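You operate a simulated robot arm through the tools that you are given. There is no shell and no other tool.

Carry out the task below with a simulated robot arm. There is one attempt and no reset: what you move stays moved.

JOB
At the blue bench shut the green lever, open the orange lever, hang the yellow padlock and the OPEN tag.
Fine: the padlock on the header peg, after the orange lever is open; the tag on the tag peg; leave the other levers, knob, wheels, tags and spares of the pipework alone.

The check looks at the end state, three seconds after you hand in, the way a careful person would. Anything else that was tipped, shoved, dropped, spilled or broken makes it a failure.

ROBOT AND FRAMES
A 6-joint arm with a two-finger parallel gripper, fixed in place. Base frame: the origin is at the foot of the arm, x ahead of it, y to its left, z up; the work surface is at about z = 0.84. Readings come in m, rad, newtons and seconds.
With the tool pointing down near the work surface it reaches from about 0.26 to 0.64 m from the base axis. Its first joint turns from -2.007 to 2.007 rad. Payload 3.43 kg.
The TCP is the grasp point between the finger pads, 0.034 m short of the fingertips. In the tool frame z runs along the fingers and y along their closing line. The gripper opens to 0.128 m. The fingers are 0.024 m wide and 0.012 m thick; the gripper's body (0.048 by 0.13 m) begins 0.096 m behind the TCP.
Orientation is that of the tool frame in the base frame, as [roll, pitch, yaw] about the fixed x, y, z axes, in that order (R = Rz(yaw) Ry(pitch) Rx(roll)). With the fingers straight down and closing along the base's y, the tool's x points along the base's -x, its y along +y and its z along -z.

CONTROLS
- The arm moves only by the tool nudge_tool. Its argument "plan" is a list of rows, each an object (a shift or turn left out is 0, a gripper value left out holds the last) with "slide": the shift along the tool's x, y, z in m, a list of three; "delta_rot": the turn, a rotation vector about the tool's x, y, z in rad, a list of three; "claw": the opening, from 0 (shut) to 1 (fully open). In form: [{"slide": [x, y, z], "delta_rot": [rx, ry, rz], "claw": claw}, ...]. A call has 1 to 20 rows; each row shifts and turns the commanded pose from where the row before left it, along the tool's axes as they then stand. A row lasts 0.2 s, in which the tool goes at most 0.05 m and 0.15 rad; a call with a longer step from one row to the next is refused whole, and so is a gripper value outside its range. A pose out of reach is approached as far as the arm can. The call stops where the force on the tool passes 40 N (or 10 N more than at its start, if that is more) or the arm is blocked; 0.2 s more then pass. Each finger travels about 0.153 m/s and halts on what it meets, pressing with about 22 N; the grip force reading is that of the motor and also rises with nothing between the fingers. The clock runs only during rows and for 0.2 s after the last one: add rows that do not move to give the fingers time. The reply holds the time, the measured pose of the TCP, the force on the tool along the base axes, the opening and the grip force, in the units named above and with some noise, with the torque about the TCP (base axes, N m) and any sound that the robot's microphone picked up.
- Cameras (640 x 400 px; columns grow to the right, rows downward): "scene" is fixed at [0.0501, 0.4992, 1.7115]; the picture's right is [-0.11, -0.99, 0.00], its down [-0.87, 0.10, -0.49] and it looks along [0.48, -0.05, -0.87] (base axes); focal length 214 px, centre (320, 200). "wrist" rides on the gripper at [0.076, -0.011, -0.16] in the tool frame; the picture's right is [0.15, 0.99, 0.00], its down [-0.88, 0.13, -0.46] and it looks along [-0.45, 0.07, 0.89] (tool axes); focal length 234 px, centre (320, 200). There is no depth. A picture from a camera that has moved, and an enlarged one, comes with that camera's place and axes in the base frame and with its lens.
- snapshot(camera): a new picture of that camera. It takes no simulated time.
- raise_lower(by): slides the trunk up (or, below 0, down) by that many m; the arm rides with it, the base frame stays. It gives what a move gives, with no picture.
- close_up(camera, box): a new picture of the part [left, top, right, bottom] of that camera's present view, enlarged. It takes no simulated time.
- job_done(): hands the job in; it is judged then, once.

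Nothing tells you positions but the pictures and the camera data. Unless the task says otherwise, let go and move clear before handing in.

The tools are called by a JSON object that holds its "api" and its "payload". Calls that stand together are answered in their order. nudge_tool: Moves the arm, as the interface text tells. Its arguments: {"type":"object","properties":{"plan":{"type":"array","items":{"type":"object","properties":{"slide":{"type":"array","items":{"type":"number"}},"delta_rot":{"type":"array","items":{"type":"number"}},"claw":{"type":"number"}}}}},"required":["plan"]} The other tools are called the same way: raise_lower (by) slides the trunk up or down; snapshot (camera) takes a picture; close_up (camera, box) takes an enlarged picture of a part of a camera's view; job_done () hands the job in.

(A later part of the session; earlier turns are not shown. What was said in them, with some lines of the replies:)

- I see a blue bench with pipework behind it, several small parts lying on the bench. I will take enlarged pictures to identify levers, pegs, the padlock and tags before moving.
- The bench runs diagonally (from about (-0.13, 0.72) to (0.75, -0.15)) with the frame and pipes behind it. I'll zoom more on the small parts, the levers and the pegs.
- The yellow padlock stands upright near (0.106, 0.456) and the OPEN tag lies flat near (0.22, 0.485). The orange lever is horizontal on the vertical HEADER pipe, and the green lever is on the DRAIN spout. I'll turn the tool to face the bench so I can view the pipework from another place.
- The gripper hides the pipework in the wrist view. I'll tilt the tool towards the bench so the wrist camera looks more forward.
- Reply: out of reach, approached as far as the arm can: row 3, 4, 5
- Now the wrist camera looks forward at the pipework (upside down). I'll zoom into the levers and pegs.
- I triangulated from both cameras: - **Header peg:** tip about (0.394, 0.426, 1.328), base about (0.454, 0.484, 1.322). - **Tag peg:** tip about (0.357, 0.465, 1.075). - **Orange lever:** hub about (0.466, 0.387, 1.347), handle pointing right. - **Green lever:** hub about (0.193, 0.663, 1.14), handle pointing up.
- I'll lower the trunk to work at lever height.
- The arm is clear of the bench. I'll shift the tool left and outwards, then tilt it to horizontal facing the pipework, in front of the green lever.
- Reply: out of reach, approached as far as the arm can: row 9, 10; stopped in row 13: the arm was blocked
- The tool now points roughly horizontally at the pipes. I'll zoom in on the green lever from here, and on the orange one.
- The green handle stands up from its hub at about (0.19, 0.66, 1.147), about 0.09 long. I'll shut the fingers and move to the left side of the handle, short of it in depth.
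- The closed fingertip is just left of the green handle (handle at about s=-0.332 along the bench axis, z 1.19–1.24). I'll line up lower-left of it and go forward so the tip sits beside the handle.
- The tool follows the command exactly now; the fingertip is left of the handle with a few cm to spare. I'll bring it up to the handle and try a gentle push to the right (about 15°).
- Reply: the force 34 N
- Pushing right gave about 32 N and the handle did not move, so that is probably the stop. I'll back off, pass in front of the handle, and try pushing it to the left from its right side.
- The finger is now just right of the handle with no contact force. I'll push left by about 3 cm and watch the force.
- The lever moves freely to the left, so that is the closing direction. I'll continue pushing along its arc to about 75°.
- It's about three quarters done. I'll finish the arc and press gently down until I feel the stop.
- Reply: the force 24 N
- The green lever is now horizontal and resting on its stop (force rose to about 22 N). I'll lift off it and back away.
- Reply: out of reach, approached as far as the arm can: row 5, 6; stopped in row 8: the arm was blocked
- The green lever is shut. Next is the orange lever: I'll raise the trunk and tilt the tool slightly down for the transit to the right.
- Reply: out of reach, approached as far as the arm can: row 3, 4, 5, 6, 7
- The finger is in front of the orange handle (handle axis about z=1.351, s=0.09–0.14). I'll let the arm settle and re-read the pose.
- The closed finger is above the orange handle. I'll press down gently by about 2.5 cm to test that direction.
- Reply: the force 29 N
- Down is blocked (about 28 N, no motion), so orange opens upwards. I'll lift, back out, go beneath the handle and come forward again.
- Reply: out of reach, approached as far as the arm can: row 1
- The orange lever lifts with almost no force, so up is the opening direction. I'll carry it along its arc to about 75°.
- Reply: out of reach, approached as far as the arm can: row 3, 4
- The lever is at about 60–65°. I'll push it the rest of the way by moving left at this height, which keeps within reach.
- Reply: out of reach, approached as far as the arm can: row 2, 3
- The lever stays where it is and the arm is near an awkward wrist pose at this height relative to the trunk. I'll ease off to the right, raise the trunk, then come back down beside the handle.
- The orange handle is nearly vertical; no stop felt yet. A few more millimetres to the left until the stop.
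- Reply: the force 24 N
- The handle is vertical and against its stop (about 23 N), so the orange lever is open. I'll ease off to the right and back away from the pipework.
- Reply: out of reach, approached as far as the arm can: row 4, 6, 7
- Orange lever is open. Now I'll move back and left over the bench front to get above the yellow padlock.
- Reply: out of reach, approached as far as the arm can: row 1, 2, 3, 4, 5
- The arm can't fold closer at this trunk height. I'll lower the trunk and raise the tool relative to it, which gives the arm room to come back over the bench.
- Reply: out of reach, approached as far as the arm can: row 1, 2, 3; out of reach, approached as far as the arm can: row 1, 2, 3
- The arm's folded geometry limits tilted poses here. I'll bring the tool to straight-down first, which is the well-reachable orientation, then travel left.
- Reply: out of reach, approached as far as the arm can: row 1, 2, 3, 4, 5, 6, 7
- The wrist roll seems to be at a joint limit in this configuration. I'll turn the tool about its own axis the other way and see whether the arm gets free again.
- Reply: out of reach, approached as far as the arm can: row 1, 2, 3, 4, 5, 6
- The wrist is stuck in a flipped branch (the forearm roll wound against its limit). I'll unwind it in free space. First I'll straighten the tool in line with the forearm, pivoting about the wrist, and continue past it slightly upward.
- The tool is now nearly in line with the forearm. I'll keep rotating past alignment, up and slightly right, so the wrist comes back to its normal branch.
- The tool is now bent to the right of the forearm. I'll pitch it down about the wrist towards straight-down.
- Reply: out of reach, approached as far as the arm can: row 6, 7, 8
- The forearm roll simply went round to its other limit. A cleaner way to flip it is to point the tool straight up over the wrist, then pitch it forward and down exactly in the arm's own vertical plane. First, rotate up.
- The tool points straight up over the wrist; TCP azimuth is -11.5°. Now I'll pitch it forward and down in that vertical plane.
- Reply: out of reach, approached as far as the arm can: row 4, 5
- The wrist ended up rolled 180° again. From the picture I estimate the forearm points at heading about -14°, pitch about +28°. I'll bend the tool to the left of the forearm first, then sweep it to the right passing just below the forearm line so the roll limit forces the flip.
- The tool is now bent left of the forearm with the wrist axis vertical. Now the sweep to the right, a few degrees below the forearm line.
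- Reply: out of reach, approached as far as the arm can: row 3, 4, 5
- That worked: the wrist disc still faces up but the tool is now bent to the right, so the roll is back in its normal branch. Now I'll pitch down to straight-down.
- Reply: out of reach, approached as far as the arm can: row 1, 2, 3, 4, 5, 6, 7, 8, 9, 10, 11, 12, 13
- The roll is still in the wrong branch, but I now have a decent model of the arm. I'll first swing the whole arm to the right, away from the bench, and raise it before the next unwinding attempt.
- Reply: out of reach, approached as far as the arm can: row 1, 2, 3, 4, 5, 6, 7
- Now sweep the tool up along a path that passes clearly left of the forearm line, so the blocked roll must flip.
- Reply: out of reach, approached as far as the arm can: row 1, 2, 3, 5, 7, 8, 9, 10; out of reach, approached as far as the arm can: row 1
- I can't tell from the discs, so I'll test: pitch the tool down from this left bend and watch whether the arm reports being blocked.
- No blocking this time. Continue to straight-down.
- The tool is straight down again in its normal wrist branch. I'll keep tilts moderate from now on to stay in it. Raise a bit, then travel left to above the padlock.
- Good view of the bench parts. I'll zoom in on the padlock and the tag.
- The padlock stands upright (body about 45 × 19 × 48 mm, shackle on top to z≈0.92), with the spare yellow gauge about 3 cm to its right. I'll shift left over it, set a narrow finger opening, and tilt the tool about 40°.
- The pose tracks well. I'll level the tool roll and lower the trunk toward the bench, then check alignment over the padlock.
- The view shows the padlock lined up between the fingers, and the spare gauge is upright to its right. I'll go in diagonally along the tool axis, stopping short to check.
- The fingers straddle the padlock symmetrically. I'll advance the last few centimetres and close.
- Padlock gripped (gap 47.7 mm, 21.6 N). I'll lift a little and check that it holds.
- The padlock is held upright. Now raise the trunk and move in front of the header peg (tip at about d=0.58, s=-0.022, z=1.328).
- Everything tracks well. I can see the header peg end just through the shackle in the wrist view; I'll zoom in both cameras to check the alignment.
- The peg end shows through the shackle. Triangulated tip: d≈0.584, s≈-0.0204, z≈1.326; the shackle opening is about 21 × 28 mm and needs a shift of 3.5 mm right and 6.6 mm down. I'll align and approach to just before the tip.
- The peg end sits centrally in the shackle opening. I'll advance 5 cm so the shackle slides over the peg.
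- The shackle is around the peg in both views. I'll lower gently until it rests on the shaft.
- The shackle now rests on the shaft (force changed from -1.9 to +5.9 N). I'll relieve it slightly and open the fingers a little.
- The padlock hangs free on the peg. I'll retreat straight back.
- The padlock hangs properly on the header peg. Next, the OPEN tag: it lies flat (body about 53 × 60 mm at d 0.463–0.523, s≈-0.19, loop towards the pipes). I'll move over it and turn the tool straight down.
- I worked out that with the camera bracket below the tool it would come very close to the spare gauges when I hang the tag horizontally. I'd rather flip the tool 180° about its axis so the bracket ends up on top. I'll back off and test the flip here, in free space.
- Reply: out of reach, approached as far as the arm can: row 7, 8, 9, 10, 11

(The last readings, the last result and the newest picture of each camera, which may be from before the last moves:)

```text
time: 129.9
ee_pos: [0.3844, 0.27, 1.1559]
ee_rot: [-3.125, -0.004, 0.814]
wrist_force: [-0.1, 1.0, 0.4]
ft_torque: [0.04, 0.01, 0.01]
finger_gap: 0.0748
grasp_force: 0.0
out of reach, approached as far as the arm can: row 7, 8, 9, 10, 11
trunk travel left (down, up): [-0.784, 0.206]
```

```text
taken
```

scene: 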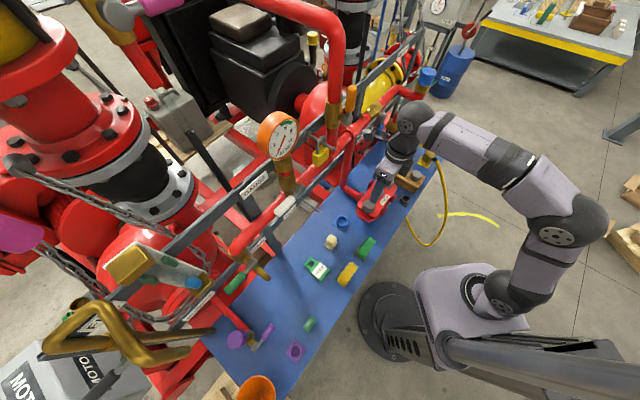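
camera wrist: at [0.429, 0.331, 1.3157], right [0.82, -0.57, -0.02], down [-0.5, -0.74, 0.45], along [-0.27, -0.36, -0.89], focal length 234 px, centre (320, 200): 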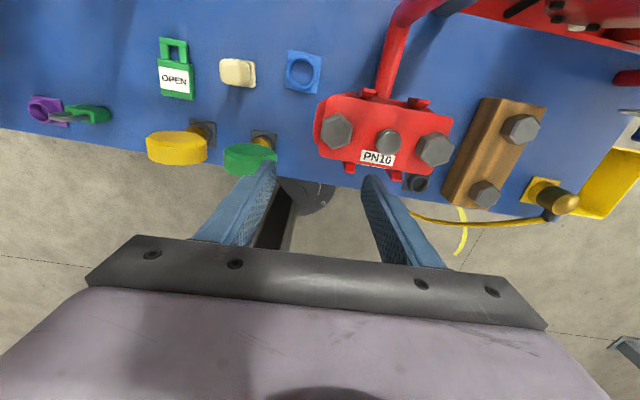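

The wrist roll cannot go that far here. I'll turn back to the earlier orientation, and instead hang the tag with the tool pitched about 20° below horizontal, which keeps the camera bracket above the spare gauges.

{"api": "nudge_tool", "payload": {"plan": [{"delta_rot": [0, 0, -0.1415]}, {"delta_rot": [0, 0, -0.1415]}, {"delta_rot": [0, 0, -0.1415]}, {"delta_rot": [0, 0, -0.1415]}, {"delta_rot": [0, 0, -0.1415]}, {"delta_rot": [0, 0, -0.1415]}, {"delta_rot": [0, 0, -0.1415]}, {"delta_rot": [0, 0, -0.1415]}, {"delta_rot": [0, 0, -0.1415]}, {"delta_rot": [0, 0, -0.1415]}, {"delta_rot": [0, 0, -0.1415]}, {}]}}

{"api": "nudge_tool", "payload": {"plan": [{"delta_rot": [0, 0, -0.1415]}, {"delta_rot": [0, 0, -0.1415]}, {"delta_rot": [0, 0, -0.1415]}, {"delta_rot": [0, 0, -0.1415]}, {"delta_rot": [0, 0, -0.1415]}, {"delta_rot": [0, 0, -0.1415]}, {"delta_rot": [0, 0, -0.1415]}, {"delta_rot": [0, 0, -0.1415]}, {"delta_rot": [0, 0, -0.1415]}, {"delta_rot": [0, 0, -0.1415]}, {"delta_rot": [0, 0, -0.1415]}, {}, {}]}}

{"api": "snapshot", "payload": {"camera": "scene"}}

```text
time: 132.5
ee_pos: [0.3836, 0.2705, 1.1539]
ee_rot: [-3.141, -0.001, 2.347]
wrist_force: [-0.8, -0.4, 0.4]
ft_torque: [0.0, -0.01, 0.02]
finger_gap: 0.0752
grasp_force: 0.1
trunk travel left (down, up): [-0.784, 0.206]
```

```text
time: 135.3
ee_pos: [0.3844, 0.269, 1.1555]
ee_rot: [-3.141, 0.0, -2.381]
wrist_force: [0.4, -0.5, 0.4]
ft_torque: [0.01, -0.02, 0.01]
finger_gap: 0.075
grasp_force: 0.1
trunk travel left (down, up): [-0.784, 0.206]
```

```text
taken
```

scene: 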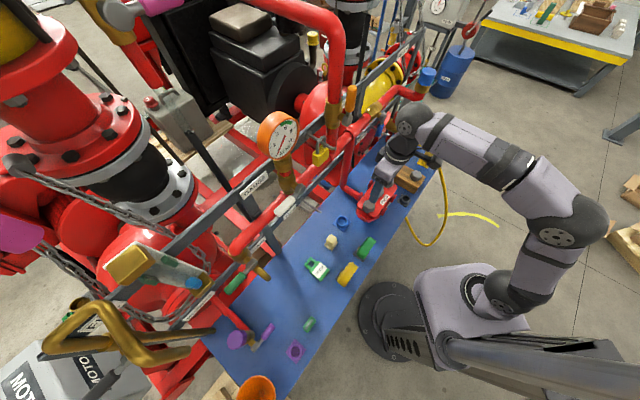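

{"api": "nudge_tool", "payload": {"plan": [{"delta_rot": [0, 0, -0.025]}, {"slide": [-0.0058, 0.0456, 0]}, {"slide": [-0.0058, 0.0456, 0]}, {"slide": [-0.0058, 0.0456, 0]}, {"slide": [-0.0058, 0.0456, 0]}, {"slide": [-0.0058, 0.0456, 0]}, {"slide": [-0.006, 0.0458, 0]}, {}, {}]}}

{"api": "raise_lower", "payload": {"by": -0.22}}

{"api": "snapshot", "payload": {"camera": "wrist"}}

{"api": "close_up", "payload": {"camera": "scene", "box": [270, 200, 390, 320]}}

```text
time: 137.3
ee_pos: [0.2157, 0.4895, 1.1545]
ee_rot: [3.141, 0.0, -2.356]
wrist_force: [-0.5, 0.1, -0.2]
ft_torque: [0.0, -0.02, 0.01]
finger_gap: 0.0749
grasp_force: 0.0
trunk travel left (down, up): [-0.784, 0.206]
```

```text
time: 139.6
ee_pos: [0.2147, 0.487, 0.934]
ee_rot: [-3.141, 0.001, -2.355]
wrist_force: [-0.4, -0.5, 0.2]
ft_torque: [-0.01, 0.0, -0.03]
finger_gap: 0.0751
grasp_force: 0.1
trunk travel left (down, up): [-0.564, 0.426]
```

```text
taken
camera wrist: at [0.1684, 0.4279, 1.0946], right [-0.8, 0.6, 0.0], down [0.53, 0.71, 0.46], along [0.27, 0.37, -0.89], focal length 234 px, centre (320, 200)
```

wrist: 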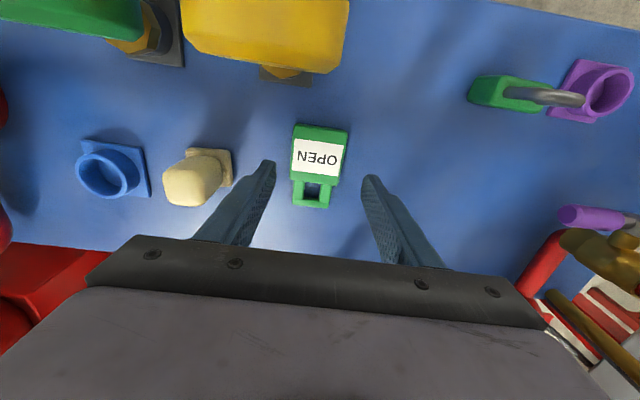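

```text
3.33 times, centred on (330, 260) of scene
camera zoom: at [0.0501, 0.4992, 1.7115], right [-0.11, -0.99, 0.0], down [-0.87, 0.1, -0.49], along [0.48, -0.05, -0.87], focal length 715 px, centre (287, 0)
```

zoom: 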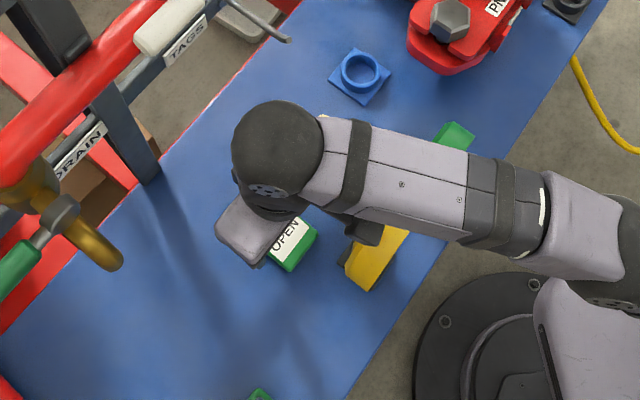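

The fingers straddle the tag symmetrically. I'll descend to just above the bench top and close on the tag's sides.

{"api": "nudge_tool", "payload": {"plan": [{"slide": [0, 0, 0.025]}, {"slide": [0, 0, 0.025]}, {"slide": [0, 0, 0.007]}, {}, {}]}}

{"api": "close_up", "payload": {"camera": "wrist", "box": [240, 110, 400, 240]}}

```text
time: 140.8
ee_pos: [0.2139, 0.488, 0.8775]
ee_rot: [-3.141, 0.0, -2.358]
wrist_force: [-0.4, -0.2, 0.2]
ft_torque: [-0.02, 0.0, -0.01]
finger_gap: 0.0752
grasp_force: 0.1
trunk travel left (down, up): [-0.564, 0.426]
```

```text
3.08 times, centred on (320, 175) of wrist
camera zoom: at [0.168, 0.4282, 1.0374], right [-0.8, 0.6, 0.0], down [0.53, 0.71, 0.46], along [0.27, 0.37, -0.89], focal length 720 px, centre (320, 277)
```

zoom: 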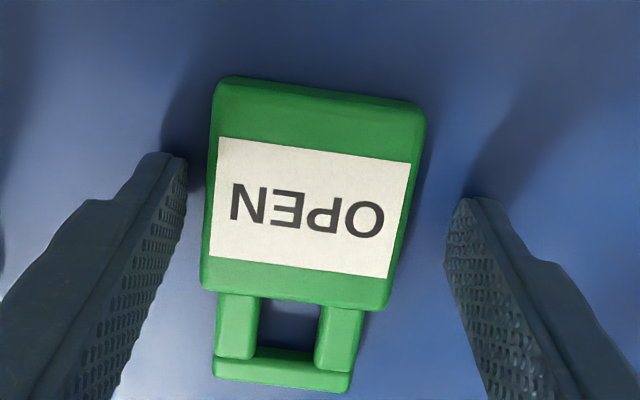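

{"api": "nudge_tool", "payload": {"plan": [{"slide": [0, 0, 0.0015]}, {"claw": 0.5}, {"claw": 0.44}, {"claw": 0.38}, {"claw": 0.3}, {}, {}]}}

{"api": "close_up", "payload": {"camera": "wrist", "box": [240, 110, 400, 240]}}

```text
time: 142.4
ee_pos: [0.2151, 0.4895, 0.8748]
ee_rot: [3.141, 0.0, -2.357]
wrist_force: [0.1, -0.8, -0.6]
ft_torque: [0.03, 0.0, 0.02]
finger_gap: 0.0551
grasp_force: 21.5
trunk travel left (down, up): [-0.564, 0.426]
```

```text
3.08 times, centred on (320, 175) of wrist
camera zoom: at [0.1683, 0.4283, 1.0359], right [-0.8, 0.6, 0.0], down [0.53, 0.71, 0.46], along [0.27, 0.37, -0.89], focal length 720 px, centre (320, 277)
```

zoom: 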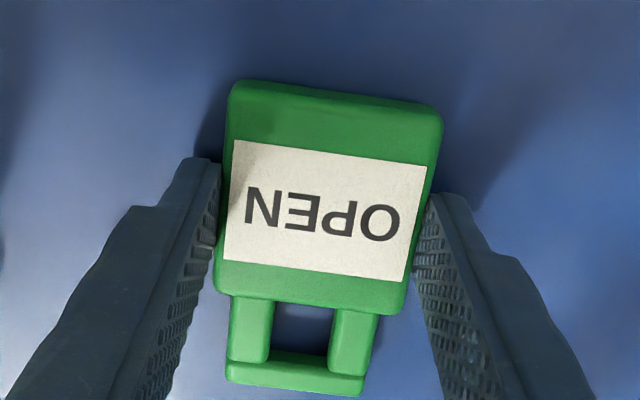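

Gripped at 55 mm with 21.5 N. Lift gently and check.

{"api": "nudge_tool", "payload": {"plan": [{"slide": [0, 0, -0.015]}, {"slide": [0, 0, -0.02]}, {"slide": [0, 0, -0.03]}, {}, {}]}}

{"api": "close_up", "payload": {"camera": "wrist", "box": [240, 110, 400, 240]}}

{"api": "close_up", "payload": {"camera": "scene", "box": [270, 200, 390, 320]}}

```text
time: 143.6
ee_pos: [0.2154, 0.4894, 0.9406]
ee_rot: [-3.14, -0.001, -2.356]
wrist_force: [-0.2, 0.4, 0.0]
ft_torque: [-0.02, 0.01, 0.02]
finger_gap: 0.0551
grasp_force: 21.7
trunk travel left (down, up): [-0.564, 0.426]
```

```text
3.08 times, centred on (320, 175) of wrist
camera zoom: at [0.1691, 0.4285, 1.1007], right [-0.8, 0.6, 0.0], down [0.53, 0.71, 0.46], along [0.27, 0.37, -0.89], focal length 720 px, centre (320, 277)
```

zoom: 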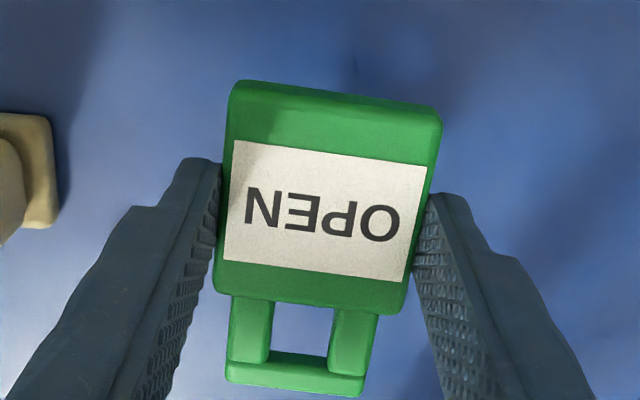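

```text
3.33 times, centred on (330, 260) of scene
camera zoom: at [0.0501, 0.4992, 1.7115], right [-0.11, -0.99, 0.0], down [-0.87, 0.1, -0.49], along [0.48, -0.05, -0.87], focal length 715 px, centre (287, 0)
```

zoom: 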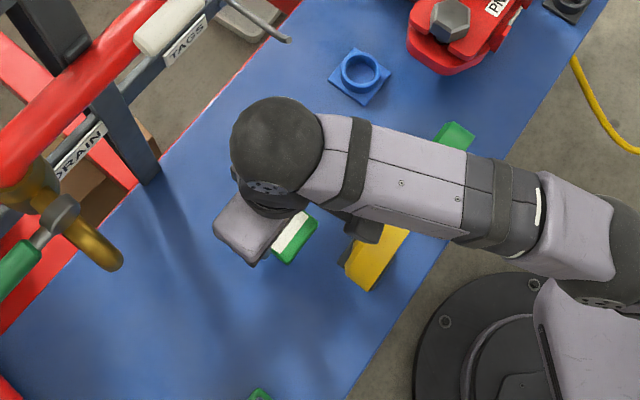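

The tag is held firmly and square. Next I'll back off and up, tilt part-way, and rebalance the trunk height so the arm keeps room.

{"api": "nudge_tool", "payload": {"plan": [{"slide": [0.024, 0, -0.03]}, {"slide": [0.024, 0, -0.03]}, {"delta_rot": [0, -0.12, 0]}, {"delta_rot": [0, -0.12, 0]}, {"delta_rot": [0, -0.12, 0]}, {"delta_rot": [0, -0.12, 0]}, {"delta_rot": [0, -0.12, 0]}, {"slide": [-0.0245, 0, -0.0358]}, {"slide": [-0.0245, 0, -0.0358]}, {"slide": [-0.0245, 0, -0.0358]}, {}, {}]}}

{"api": "raise_lower", "payload": {"by": -0.15}}

{"api": "snapshot", "payload": {"camera": "wrist"}}

{"api": "snapshot", "payload": {"camera": "scene"}}

```text
time: 146.2
ee_pos: [0.1804, 0.4525, 1.1306]
ee_rot: [-3.141, 0.602, -2.357]
wrist_force: [-0.7, -0.9, -0.3]
ft_torque: [-0.01, 0.01, 0.01]
finger_gap: 0.0549
grasp_force: 22.0
trunk travel left (down, up): [-0.564, 0.426]
```

```text
time: 148.0
ee_pos: [0.1809, 0.454, 0.9822]
ee_rot: [3.141, 0.602, -2.355]
wrist_force: [-0.2, 0.8, -0.6]
ft_torque: [-0.05, 0.01, 0.02]
finger_gap: 0.0552
grasp_force: 22.2
trunk travel left (down, up): [-0.414, 0.576]
```

```text
taken
camera wrist: at [0.0796, 0.3388, 1.0707], right [-0.79, 0.61, -0.08], down [0.24, 0.42, 0.87], along [0.57, 0.67, -0.48], focal length 234 px, centre (320, 200)
```

wrist: 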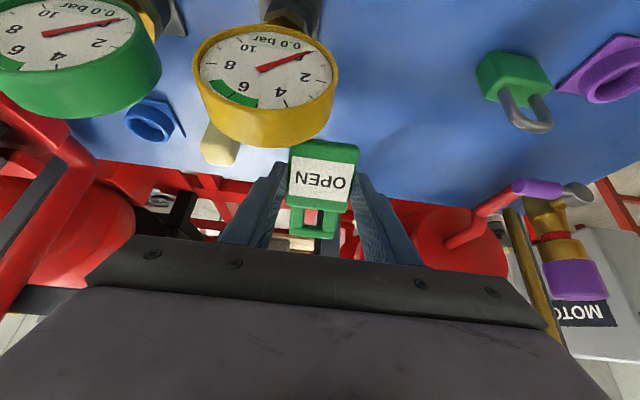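

```text
taken
```

scene: 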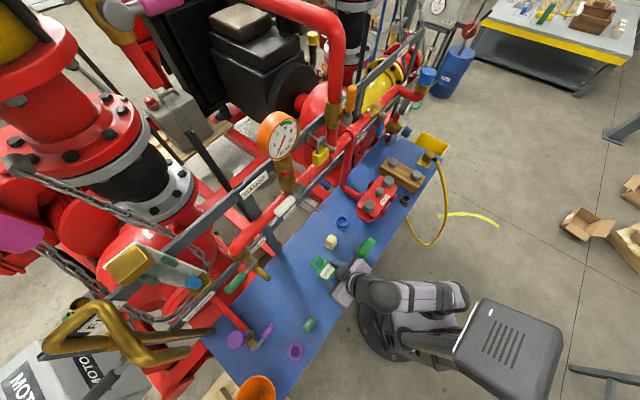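

{"api": "nudge_tool", "payload": {"plan": [{"slide": [-0.0091, 0, -0.0132], "delta_rot": [0, -0.124, 0]}, {"slide": [-0.0106, 0, -0.012], "delta_rot": [0, -0.124, 0]}, {"slide": [-0.012, 0, -0.0106], "delta_rot": [0, -0.124, 0]}, {"slide": [-0.0132, 0, -0.009], "delta_rot": [0, -0.124, 0]}, {"slide": [-0.0142, 0, -0.0073], "delta_rot": [0, -0.124, 0]}, {}, {}]}}

{"api": "snapshot", "payload": {"camera": "wrist"}}

{"api": "snapshot", "payload": {"camera": "scene"}}

```text
time: 149.6
ee_pos: [0.1799, 0.4541, 1.0609]
ee_rot: [3.14, 1.222, -2.359]
wrist_force: [-0.2, -0.7, -0.6]
ft_torque: [-0.04, 0.01, 0.01]
finger_gap: 0.0549
grasp_force: 21.8
trunk travel left (down, up): [-0.414, 0.576]
```

```text
taken
camera wrist: at [0.0636, 0.3224, 1.0451], right [-0.74, 0.66, -0.14], down [-0.18, 0.0, 0.98], along [0.65, 0.75, 0.12], focal length 234 px, centre (320, 200)
```

wrist: 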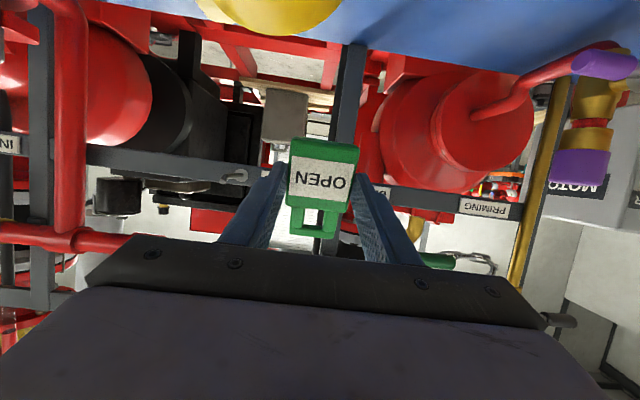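

```text
taken
```

scene: 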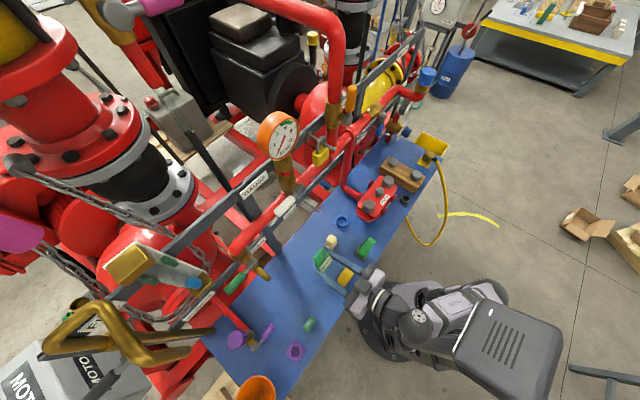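

The tag is now nearly upright in front of the rail, label facing me. The TAGS peg is visible; I'll zoom to locate it precisely.

{"api": "close_up", "payload": {"camera": "wrist", "box": [190, 120, 370, 250]}}

{"api": "close_up", "payload": {"camera": "scene", "box": [270, 170, 370, 290]}}

```text
3.08 times, centred on (280, 185) of wrist
camera zoom: at [0.0636, 0.3224, 1.0451], right [-0.74, 0.66, -0.14], down [-0.18, 0.0, 0.98], along [0.65, 0.75, 0.12], focal length 720 px, centre (443, 246)
```

zoom: 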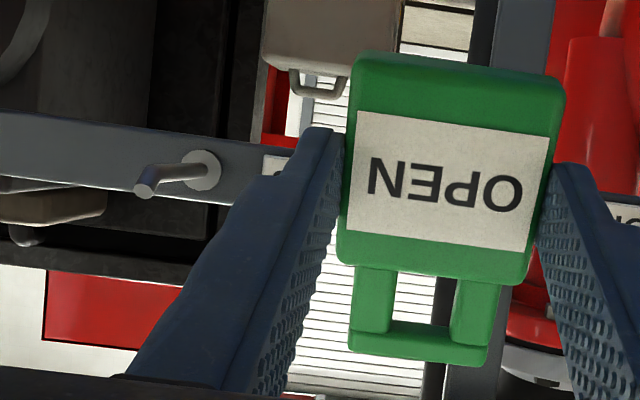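

```text
3.33 times, centred on (320, 230) of scene
camera zoom: at [0.0501, 0.4992, 1.7115], right [-0.11, -0.99, 0.0], down [-0.87, 0.1, -0.49], along [0.48, -0.05, -0.87], focal length 715 px, centre (320, 100)
```

zoom: 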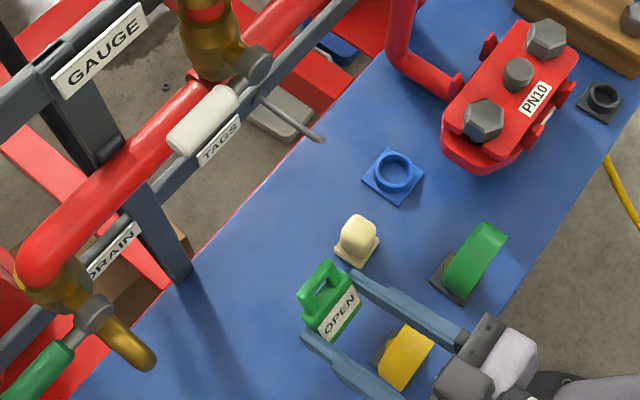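

TAGS peg tip is at about (0.3567, 0.4653, 1.073), i.e. d=0.581, s=-0.077. The tag's hole sits 40 mm ahead of and 23 mm above the TCP. I'll move to just in front of the peg.

{"api": "nudge_tool", "payload": {"plan": [{"slide": [-0.0035, -0.0292, 0.0178]}, {"slide": [-0.0035, -0.0292, 0.0178]}, {"slide": [-0.0035, -0.0292, 0.0178]}, {"slide": [-0.0034, -0.0291, 0.0176]}, {}, {}]}}

{"api": "close_up", "payload": {"camera": "wrist", "box": [260, 130, 400, 260]}}

{"api": "close_up", "payload": {"camera": "scene", "box": [280, 170, 380, 270]}}

```text
time: 151.0
ee_pos: [0.3128, 0.4218, 1.0501]
ee_rot: [3.141, 1.22, -2.358]
wrist_force: [0.1, 0.3, -0.9]
ft_torque: [0.01, 0.0, -0.02]
finger_gap: 0.0548
grasp_force: 22.3
trunk travel left (down, up): [-0.414, 0.576]
```

```text
3.08 times, centred on (330, 195) of wrist
camera zoom: at [0.1958, 0.2903, 1.0336], right [-0.74, 0.66, -0.14], down [-0.18, 0.0, 0.98], along [0.65, 0.75, 0.12], focal length 720 px, centre (289, 215)
```

zoom: 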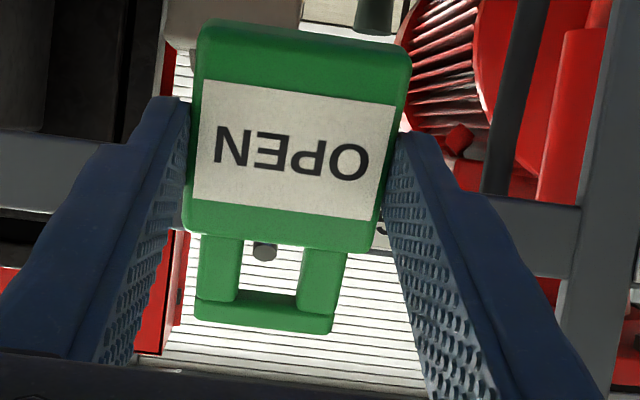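

```text
4.00 times, centred on (330, 220) of scene
camera zoom: at [0.0501, 0.4992, 1.7115], right [-0.11, -0.99, 0.0], down [-0.87, 0.1, -0.49], along [0.48, -0.05, -0.87], focal length 858 px, centre (280, 120)
```

zoom: 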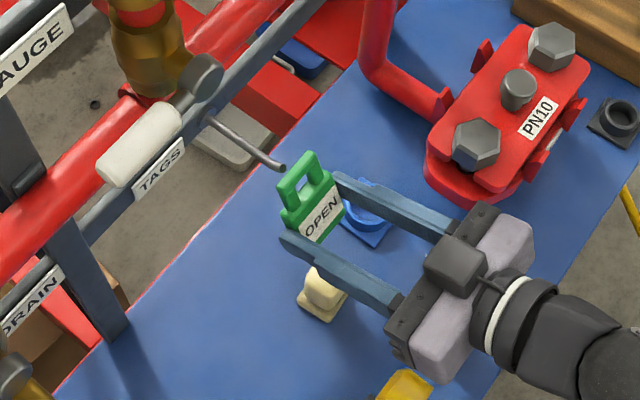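

The peg tip shows through the tag's hole, aligned within about 2 mm. I'll advance so the hole meets the tip, then check.

{"api": "nudge_tool", "payload": {"plan": [{"slide": [-0.0045, 0, 0.0097]}, {"slide": [-0.0036, 0, 0.01]}, {}, {}]}}

{"api": "close_up", "payload": {"camera": "wrist", "box": [260, 130, 400, 260]}}

{"api": "close_up", "payload": {"camera": "scene", "box": [290, 180, 360, 250]}}

```text
time: 152.0
ee_pos: [0.3286, 0.436, 1.0516]
ee_rot: [3.139, 1.22, -2.357]
wrist_force: [0.3, 1.3, -0.9]
ft_torque: [-0.01, -0.01, 0.01]
finger_gap: 0.055
grasp_force: 21.6
trunk travel left (down, up): [-0.414, 0.576]
```

```text
3.08 times, centred on (330, 195) of wrist
camera zoom: at [0.211, 0.3051, 1.0349], right [-0.74, 0.66, -0.14], down [-0.18, 0.0, 0.98], along [0.65, 0.75, 0.12], focal length 720 px, centre (289, 215)
```

zoom: 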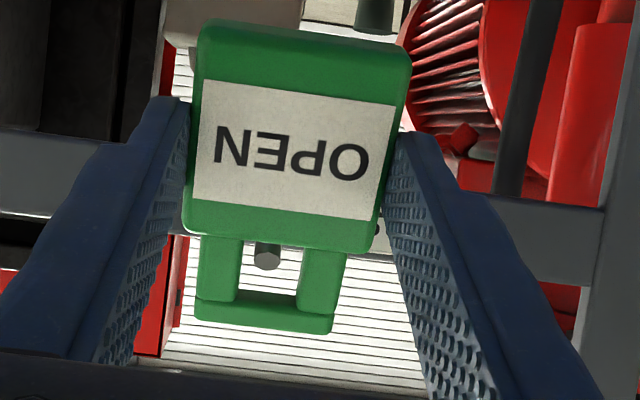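

```text
5.71 times, centred on (325, 215) of scene
camera zoom: at [0.0501, 0.4992, 1.7115], right [-0.11, -0.99, 0.0], down [-0.87, 0.1, -0.49], along [0.48, -0.05, -0.87], focal length 1226 px, centre (291, 114)
```

zoom: 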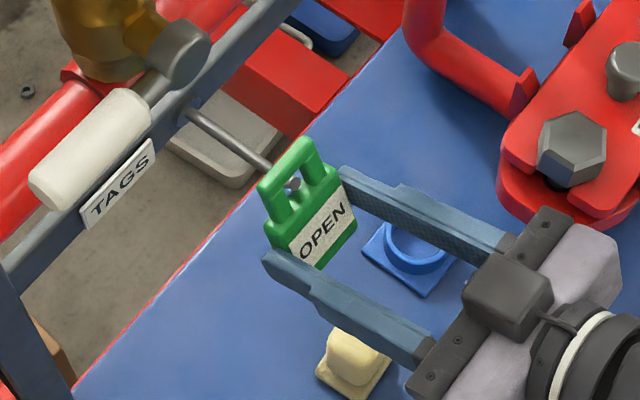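

The tip is inside the hole (tip z≈1.0745, hole centre z≈1.0749). Continue forward following the peg's slight bend.

{"api": "nudge_tool", "payload": {"plan": [{"slide": [-0.0001, 0, 0.0101]}, {"slide": [-0.0001, 0, 0.0101]}, {}, {}]}}

{"api": "close_up", "payload": {"camera": "wrist", "box": [260, 130, 400, 260]}}

{"api": "close_up", "payload": {"camera": "scene", "box": [290, 180, 360, 250]}}

```text
time: 153.0
ee_pos: [0.3421, 0.4511, 1.0441]
ee_rot: [3.139, 1.221, -2.359]
wrist_force: [0.3, -0.7, -1.4]
ft_torque: [0.0, 0.0, 0.04]
finger_gap: 0.0551
grasp_force: 21.8
trunk travel left (down, up): [-0.414, 0.576]
```

```text
3.08 times, centred on (330, 195) of wrist
camera zoom: at [0.2244, 0.3186, 1.0281], right [-0.74, 0.66, -0.14], down [-0.18, 0.0, 0.98], along [0.65, 0.75, 0.12], focal length 720 px, centre (289, 215)
```

zoom: 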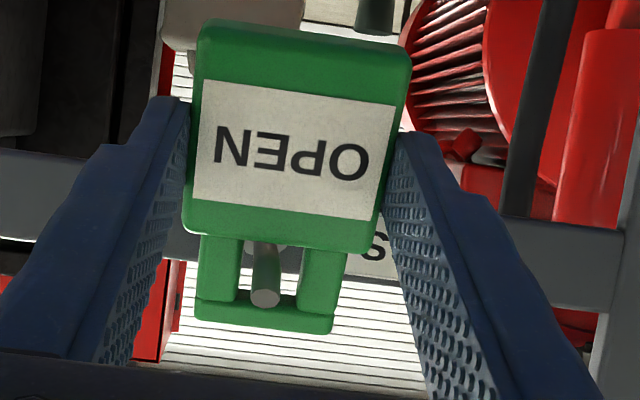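

```text
5.71 times, centred on (325, 215) of scene
camera zoom: at [0.0501, 0.4992, 1.7115], right [-0.11, -0.99, 0.0], down [-0.87, 0.1, -0.49], along [0.48, -0.05, -0.87], focal length 1226 px, centre (291, 114)
```

zoom: 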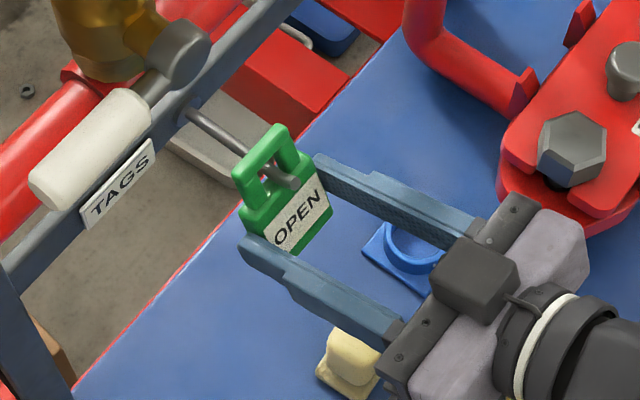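

The peg passes through the hole with no contact force. Forward another 2.5 cm so the tag sits well on the shaft.

{"api": "nudge_tool", "payload": {"plan": [{"slide": [-0.0043, 0, 0.0117]}, {"slide": [-0.0043, 0, 0.0117]}, {}, {}]}}

{"api": "close_up", "payload": {"camera": "wrist", "box": [260, 130, 400, 260]}}

{"api": "close_up", "payload": {"camera": "scene", "box": [290, 180, 360, 250]}}

```text
time: 154.0
ee_pos: [0.3605, 0.4685, 1.0436]
ee_rot: [3.139, 1.219, -2.357]
wrist_force: [0.2, 0.7, -0.8]
ft_torque: [0.02, 0.03, -0.01]
finger_gap: 0.0552
grasp_force: 21.8
trunk travel left (down, up): [-0.414, 0.576]
```

```text
3.08 times, centred on (330, 195) of wrist
camera zoom: at [0.2424, 0.3368, 1.0279], right [-0.74, 0.66, -0.14], down [-0.18, 0.0, 0.98], along [0.65, 0.75, 0.12], focal length 720 px, centre (289, 215)
```

zoom: 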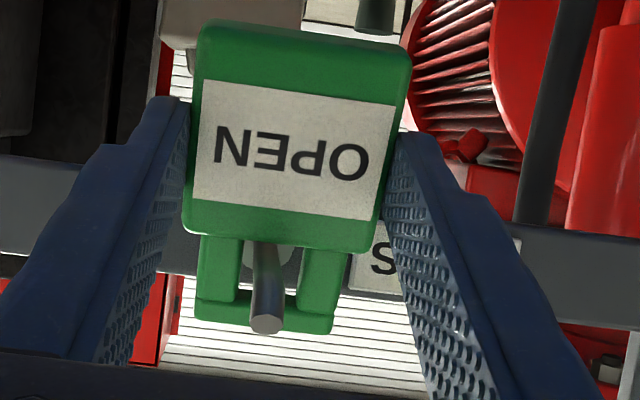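

```text
5.71 times, centred on (325, 215) of scene
camera zoom: at [0.0501, 0.4992, 1.7115], right [-0.11, -0.99, 0.0], down [-0.87, 0.1, -0.49], along [0.48, -0.05, -0.87], focal length 1226 px, centre (291, 114)
```

zoom: 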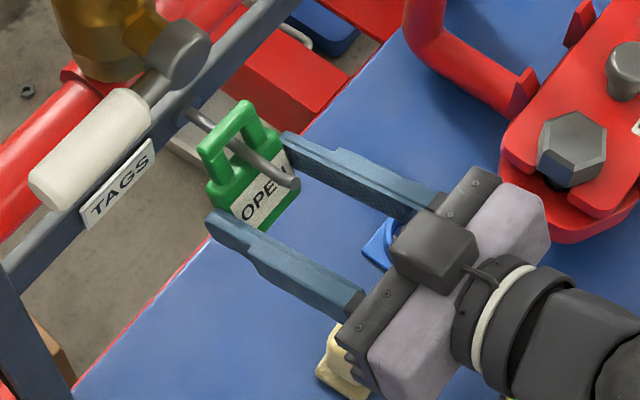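

The tag is well on the shaft. I'll lower gently until it rests on the peg.

{"api": "nudge_tool", "payload": {"plan": [{"slide": [0.0019, 0, 0.0007]}, {"slide": [0.0019, 0, 0.0007]}, {}, {}]}}

```text
time: 155.0
ee_pos: [0.3587, 0.4683, 1.0393]
ee_rot: [3.142, 1.22, -2.358]
wrist_force: [-0.2, 0.4, 0.1]
ft_torque: [0.03, 0.0, 0.02]
finger_gap: 0.055
grasp_force: 22.6
trunk travel left (down, up): [-0.414, 0.576]
```

{"api": "nudge_tool", "payload": {"plan": [{"slide": [0.0019, 0, 0.0007]}, {}, {}]}}

{"api": "close_up", "payload": {"camera": "wrist", "box": [260, 130, 400, 260]}}

```text
time: 155.8
ee_pos: [0.3602, 0.4691, 1.0376]
ee_rot: [3.14, 1.222, -2.358]
wrist_force: [-0.2, 0.7, 0.4]
ft_torque: [0.03, -0.02, 0.0]
finger_gap: 0.0551
grasp_force: 21.9
trunk travel left (down, up): [-0.414, 0.576]
```

```text
3.08 times, centred on (330, 195) of wrist
camera zoom: at [0.2424, 0.3367, 1.0222], right [-0.74, 0.66, -0.14], down [-0.18, 0.0, 0.98], along [0.65, 0.75, 0.12], focal length 720 px, centre (289, 215)
```

zoom: 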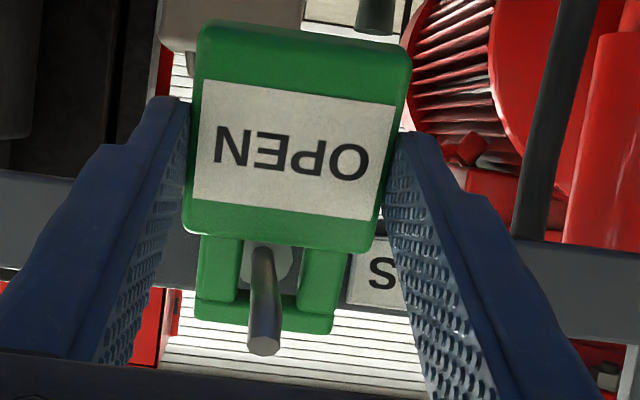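

{"api": "nudge_tool", "payload": {"plan": [{"slide": [0.0019, 0, 0.0007]}, {}, {}]}}

{"api": "nudge_tool", "payload": {"plan": [{"slide": [0.0019, 0, 0.0007]}, {}, {}]}}

{"api": "close_up", "payload": {"camera": "scene", "box": [290, 180, 360, 250]}}

```text
time: 156.6
ee_pos: [0.3591, 0.4673, 1.0375]
ee_rot: [3.138, 1.225, -2.36]
wrist_force: [2.2, 1.7, 10.0]
ft_torque: [0.24, -0.28, 0.0]
finger_gap: 0.055
grasp_force: 22.4
trunk travel left (down, up): [-0.414, 0.576]
```

```text
time: 157.4
ee_pos: [0.3579, 0.467, 1.0369]
ee_rot: [3.134, 1.23, -2.364]
wrist_force: [2.8, 2.1, 18.3]
ft_torque: [0.49, -0.51, -0.06]
finger_gap: 0.055
grasp_force: 22.6
trunk travel left (down, up): [-0.414, 0.576]
```

```text
5.71 times, centred on (325, 215) of scene
camera zoom: at [0.0501, 0.4992, 1.7115], right [-0.11, -0.99, 0.0], down [-0.87, 0.1, -0.49], along [0.48, -0.05, -0.87], focal length 1226 px, centre (291, 114)
```

zoom: 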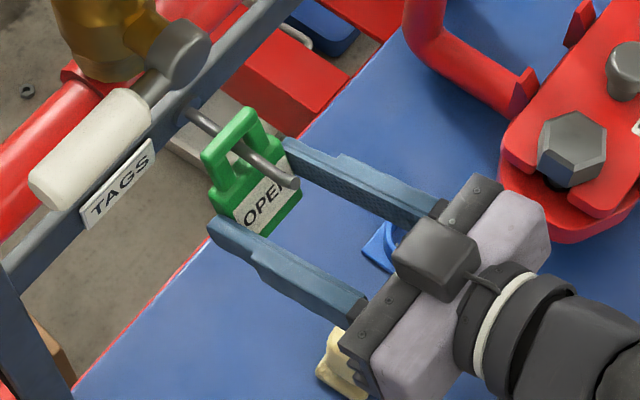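

Contact: it's resting on the peg. I'll take off the extra load and open the fingers.

{"api": "nudge_tool", "payload": {"plan": [{"slide": [-0.0036, 0, -0.0013]}, {}, {"claw": 0.46}, {"claw": 0.5}, {"claw": 0.53}, {}, {}]}}

{"api": "close_up", "payload": {"camera": "wrist", "box": [260, 130, 400, 260]}}

{"api": "close_up", "payload": {"camera": "scene", "box": [290, 180, 360, 250]}}

```text
time: 159.0
ee_pos: [0.3602, 0.4686, 1.0381]
ee_rot: [3.14, 1.219, -2.359]
wrist_force: [-0.9, -0.1, -0.3]
ft_torque: [0.01, -0.03, 0.0]
finger_gap: 0.0677
grasp_force: 0.0
trunk travel left (down, up): [-0.414, 0.576]
```

```text
3.08 times, centred on (330, 195) of wrist
camera zoom: at [0.242, 0.3366, 1.0219], right [-0.74, 0.66, -0.14], down [-0.18, 0.0, 0.98], along [0.65, 0.75, 0.12], focal length 720 px, centre (289, 215)
```

zoom: 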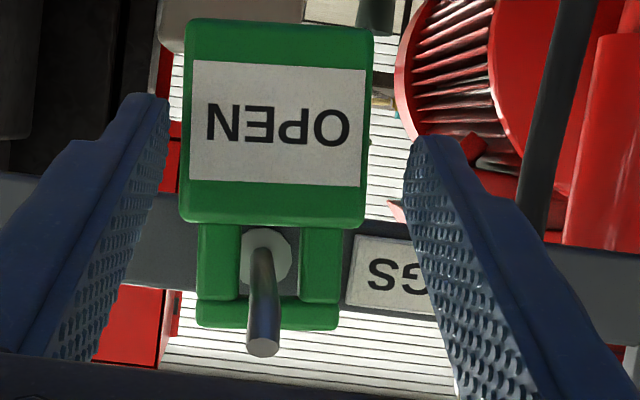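

```text
5.71 times, centred on (325, 215) of scene
camera zoom: at [0.0501, 0.4992, 1.7115], right [-0.11, -0.99, 0.0], down [-0.87, 0.1, -0.49], along [0.48, -0.05, -0.87], focal length 1226 px, centre (291, 114)
```

zoom: 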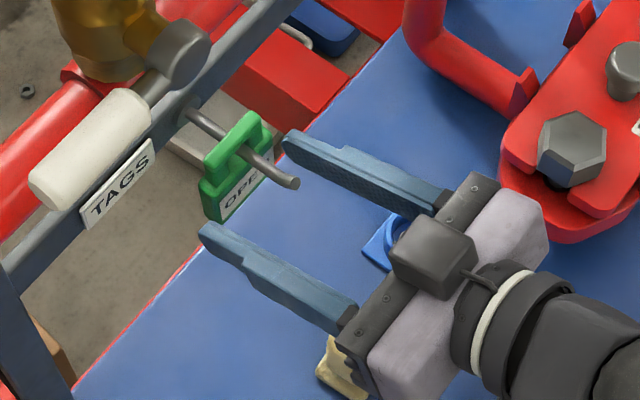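

The tag hangs freely on its peg. I'll retreat straight back and slightly up.

{"api": "nudge_tool", "payload": {"plan": [{"slide": [0.0049, 0, -0.0195]}, {"slide": [0.0049, 0, -0.0195]}, {"slide": [0.003, 0, -0.0202]}, {"slide": [0.003, 0, -0.0202]}, {"slide": [-0.0073, 0, -0.0239]}, {"slide": [-0.0073, 0, -0.0239]}, {}, {}]}}

{"api": "snapshot", "payload": {"camera": "wrist"}}

{"api": "snapshot", "payload": {"camera": "scene"}}

{"api": "close_up", "payload": {"camera": "scene", "box": [240, 100, 400, 260]}}

```text
time: 160.8
ee_pos: [0.2759, 0.3832, 1.0804]
ee_rot: [3.138, 1.219, -2.358]
wrist_force: [-0.5, -0.7, 0.1]
ft_torque: [0.05, -0.01, -0.04]
finger_gap: 0.0678
grasp_force: 0.0
trunk travel left (down, up): [-0.414, 0.576]
```

```text
taken
camera wrist: at [0.1581, 0.2517, 1.0644], right [-0.74, 0.66, -0.14], down [-0.18, 0.0, 0.98], along [0.65, 0.75, 0.12], focal length 234 px, centre (320, 200)
```

wrist: 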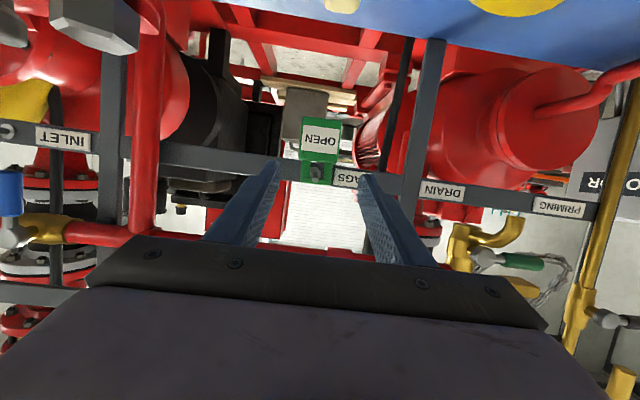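

```text
taken
```

scene: 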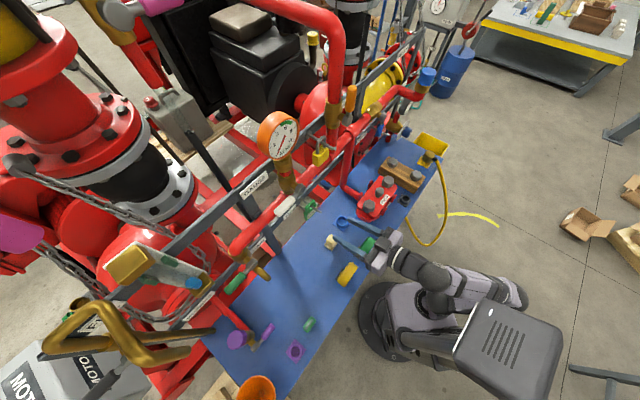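

```text
2.50 times, centred on (320, 180) of scene
camera zoom: at [0.0501, 0.4992, 1.7115], right [-0.11, -0.99, 0.0], down [-0.87, 0.1, -0.49], along [0.48, -0.05, -0.87], focal length 536 px, centre (320, 250)
```

zoom: 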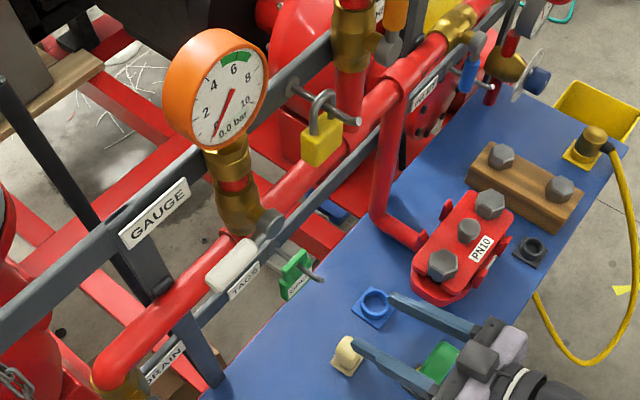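

Both are hung. I'll move clear upward and then verify both levers and everything else.

{"api": "raise_lower", "payload": {"by": 0.15}}

{"api": "close_up", "payload": {"camera": "scene", "box": [200, 200, 330, 330]}}

{"api": "close_up", "payload": {"camera": "scene", "box": [310, 60, 430, 180]}}

{"api": "snapshot", "payload": {"camera": "wrist"}}

{"api": "close_up", "payload": {"camera": "scene", "box": [240, 200, 400, 360]}}

```text
time: 162.5
ee_pos: [0.275, 0.3837, 1.2299]
ee_rot: [3.139, 1.221, -2.359]
wrist_force: [-0.8, 0.9, -0.1]
ft_torque: [0.01, 0.02, 0.01]
finger_gap: 0.0677
grasp_force: 0.1
trunk travel left (down, up): [-0.564, 0.426]
```

```text
3.08 times, centred on (265, 265) of scene
camera zoom: at [0.0501, 0.4992, 1.7115], right [-0.11, -0.99, 0.0], down [-0.87, 0.1, -0.49], along [0.48, -0.05, -0.87], focal length 660 px, centre (489, 0)
```

zoom: 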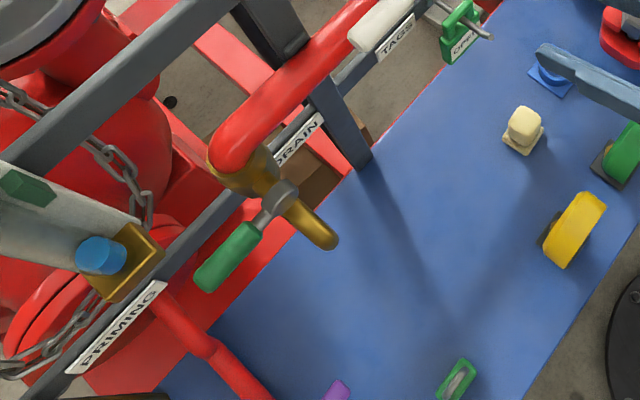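

```text
3.33 times, centred on (370, 120) of scene
camera zoom: at [0.0501, 0.4992, 1.7115], right [-0.11, -0.99, 0.0], down [-0.87, 0.1, -0.49], along [0.48, -0.05, -0.87], focal length 715 px, centre (153, 467)
```

zoom: 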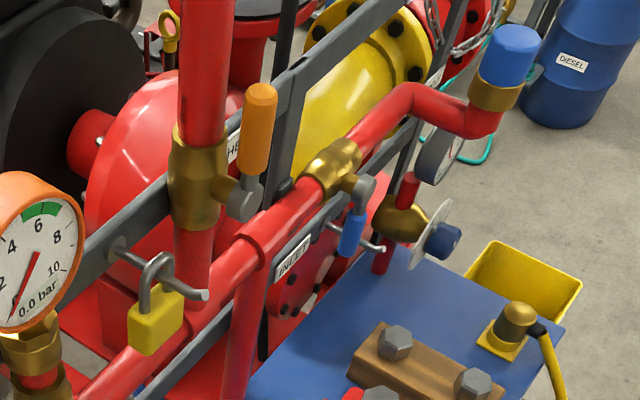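

```text
taken
camera wrist: at [0.1582, 0.2519, 1.2143], right [-0.74, 0.66, -0.14], down [-0.18, 0.0, 0.98], along [0.65, 0.75, 0.12], focal length 234 px, centre (320, 200)
```

wrist: 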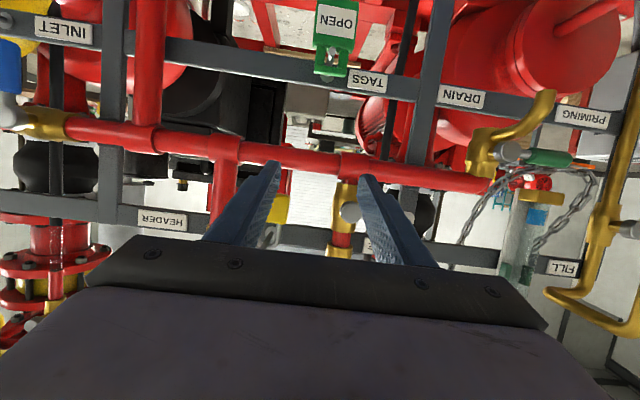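

```text
2.50 times, centred on (320, 280) of scene
camera zoom: at [0.0501, 0.4992, 1.7115], right [-0.11, -0.99, 0.0], down [-0.87, 0.1, -0.49], along [0.48, -0.05, -0.87], focal length 536 px, centre (320, 0)
```

zoom: 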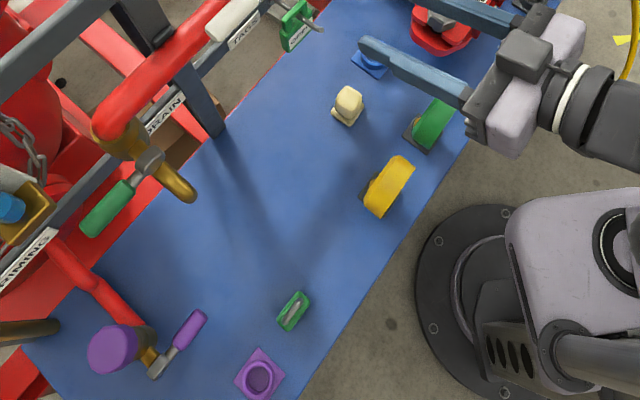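

Everything looks right: the green lever is horizontal (shut) and the orange lever is vertical (open). The padlock hangs on the header peg and the OPEN tag on the tag peg. The other levers and spares look unmoved, and the gripper is open and clear, so I'm handing in.

{"api": "job_done", "payload": {}}

```text
The job is handed in.
```

The job is handed in. In the last pictures before hand-in, all four tasks looked done:

- **Green lever:** shut. The handle is horizontal and was pushed against its stop.
- **Orange lever:** open. The handle is vertical and was pushed against its stop before the padlock was hung.
- **Yellow padlock:** hanging by its shackle on the header peg.
- **OPEN tag:** hanging through its hole on the tag peg.

The other levers and the spares looked unmoved, and the gripper was open and clear of everything. I tested both levers in the wrong direction first. Each push stopped at about 30 N with no visible movement.
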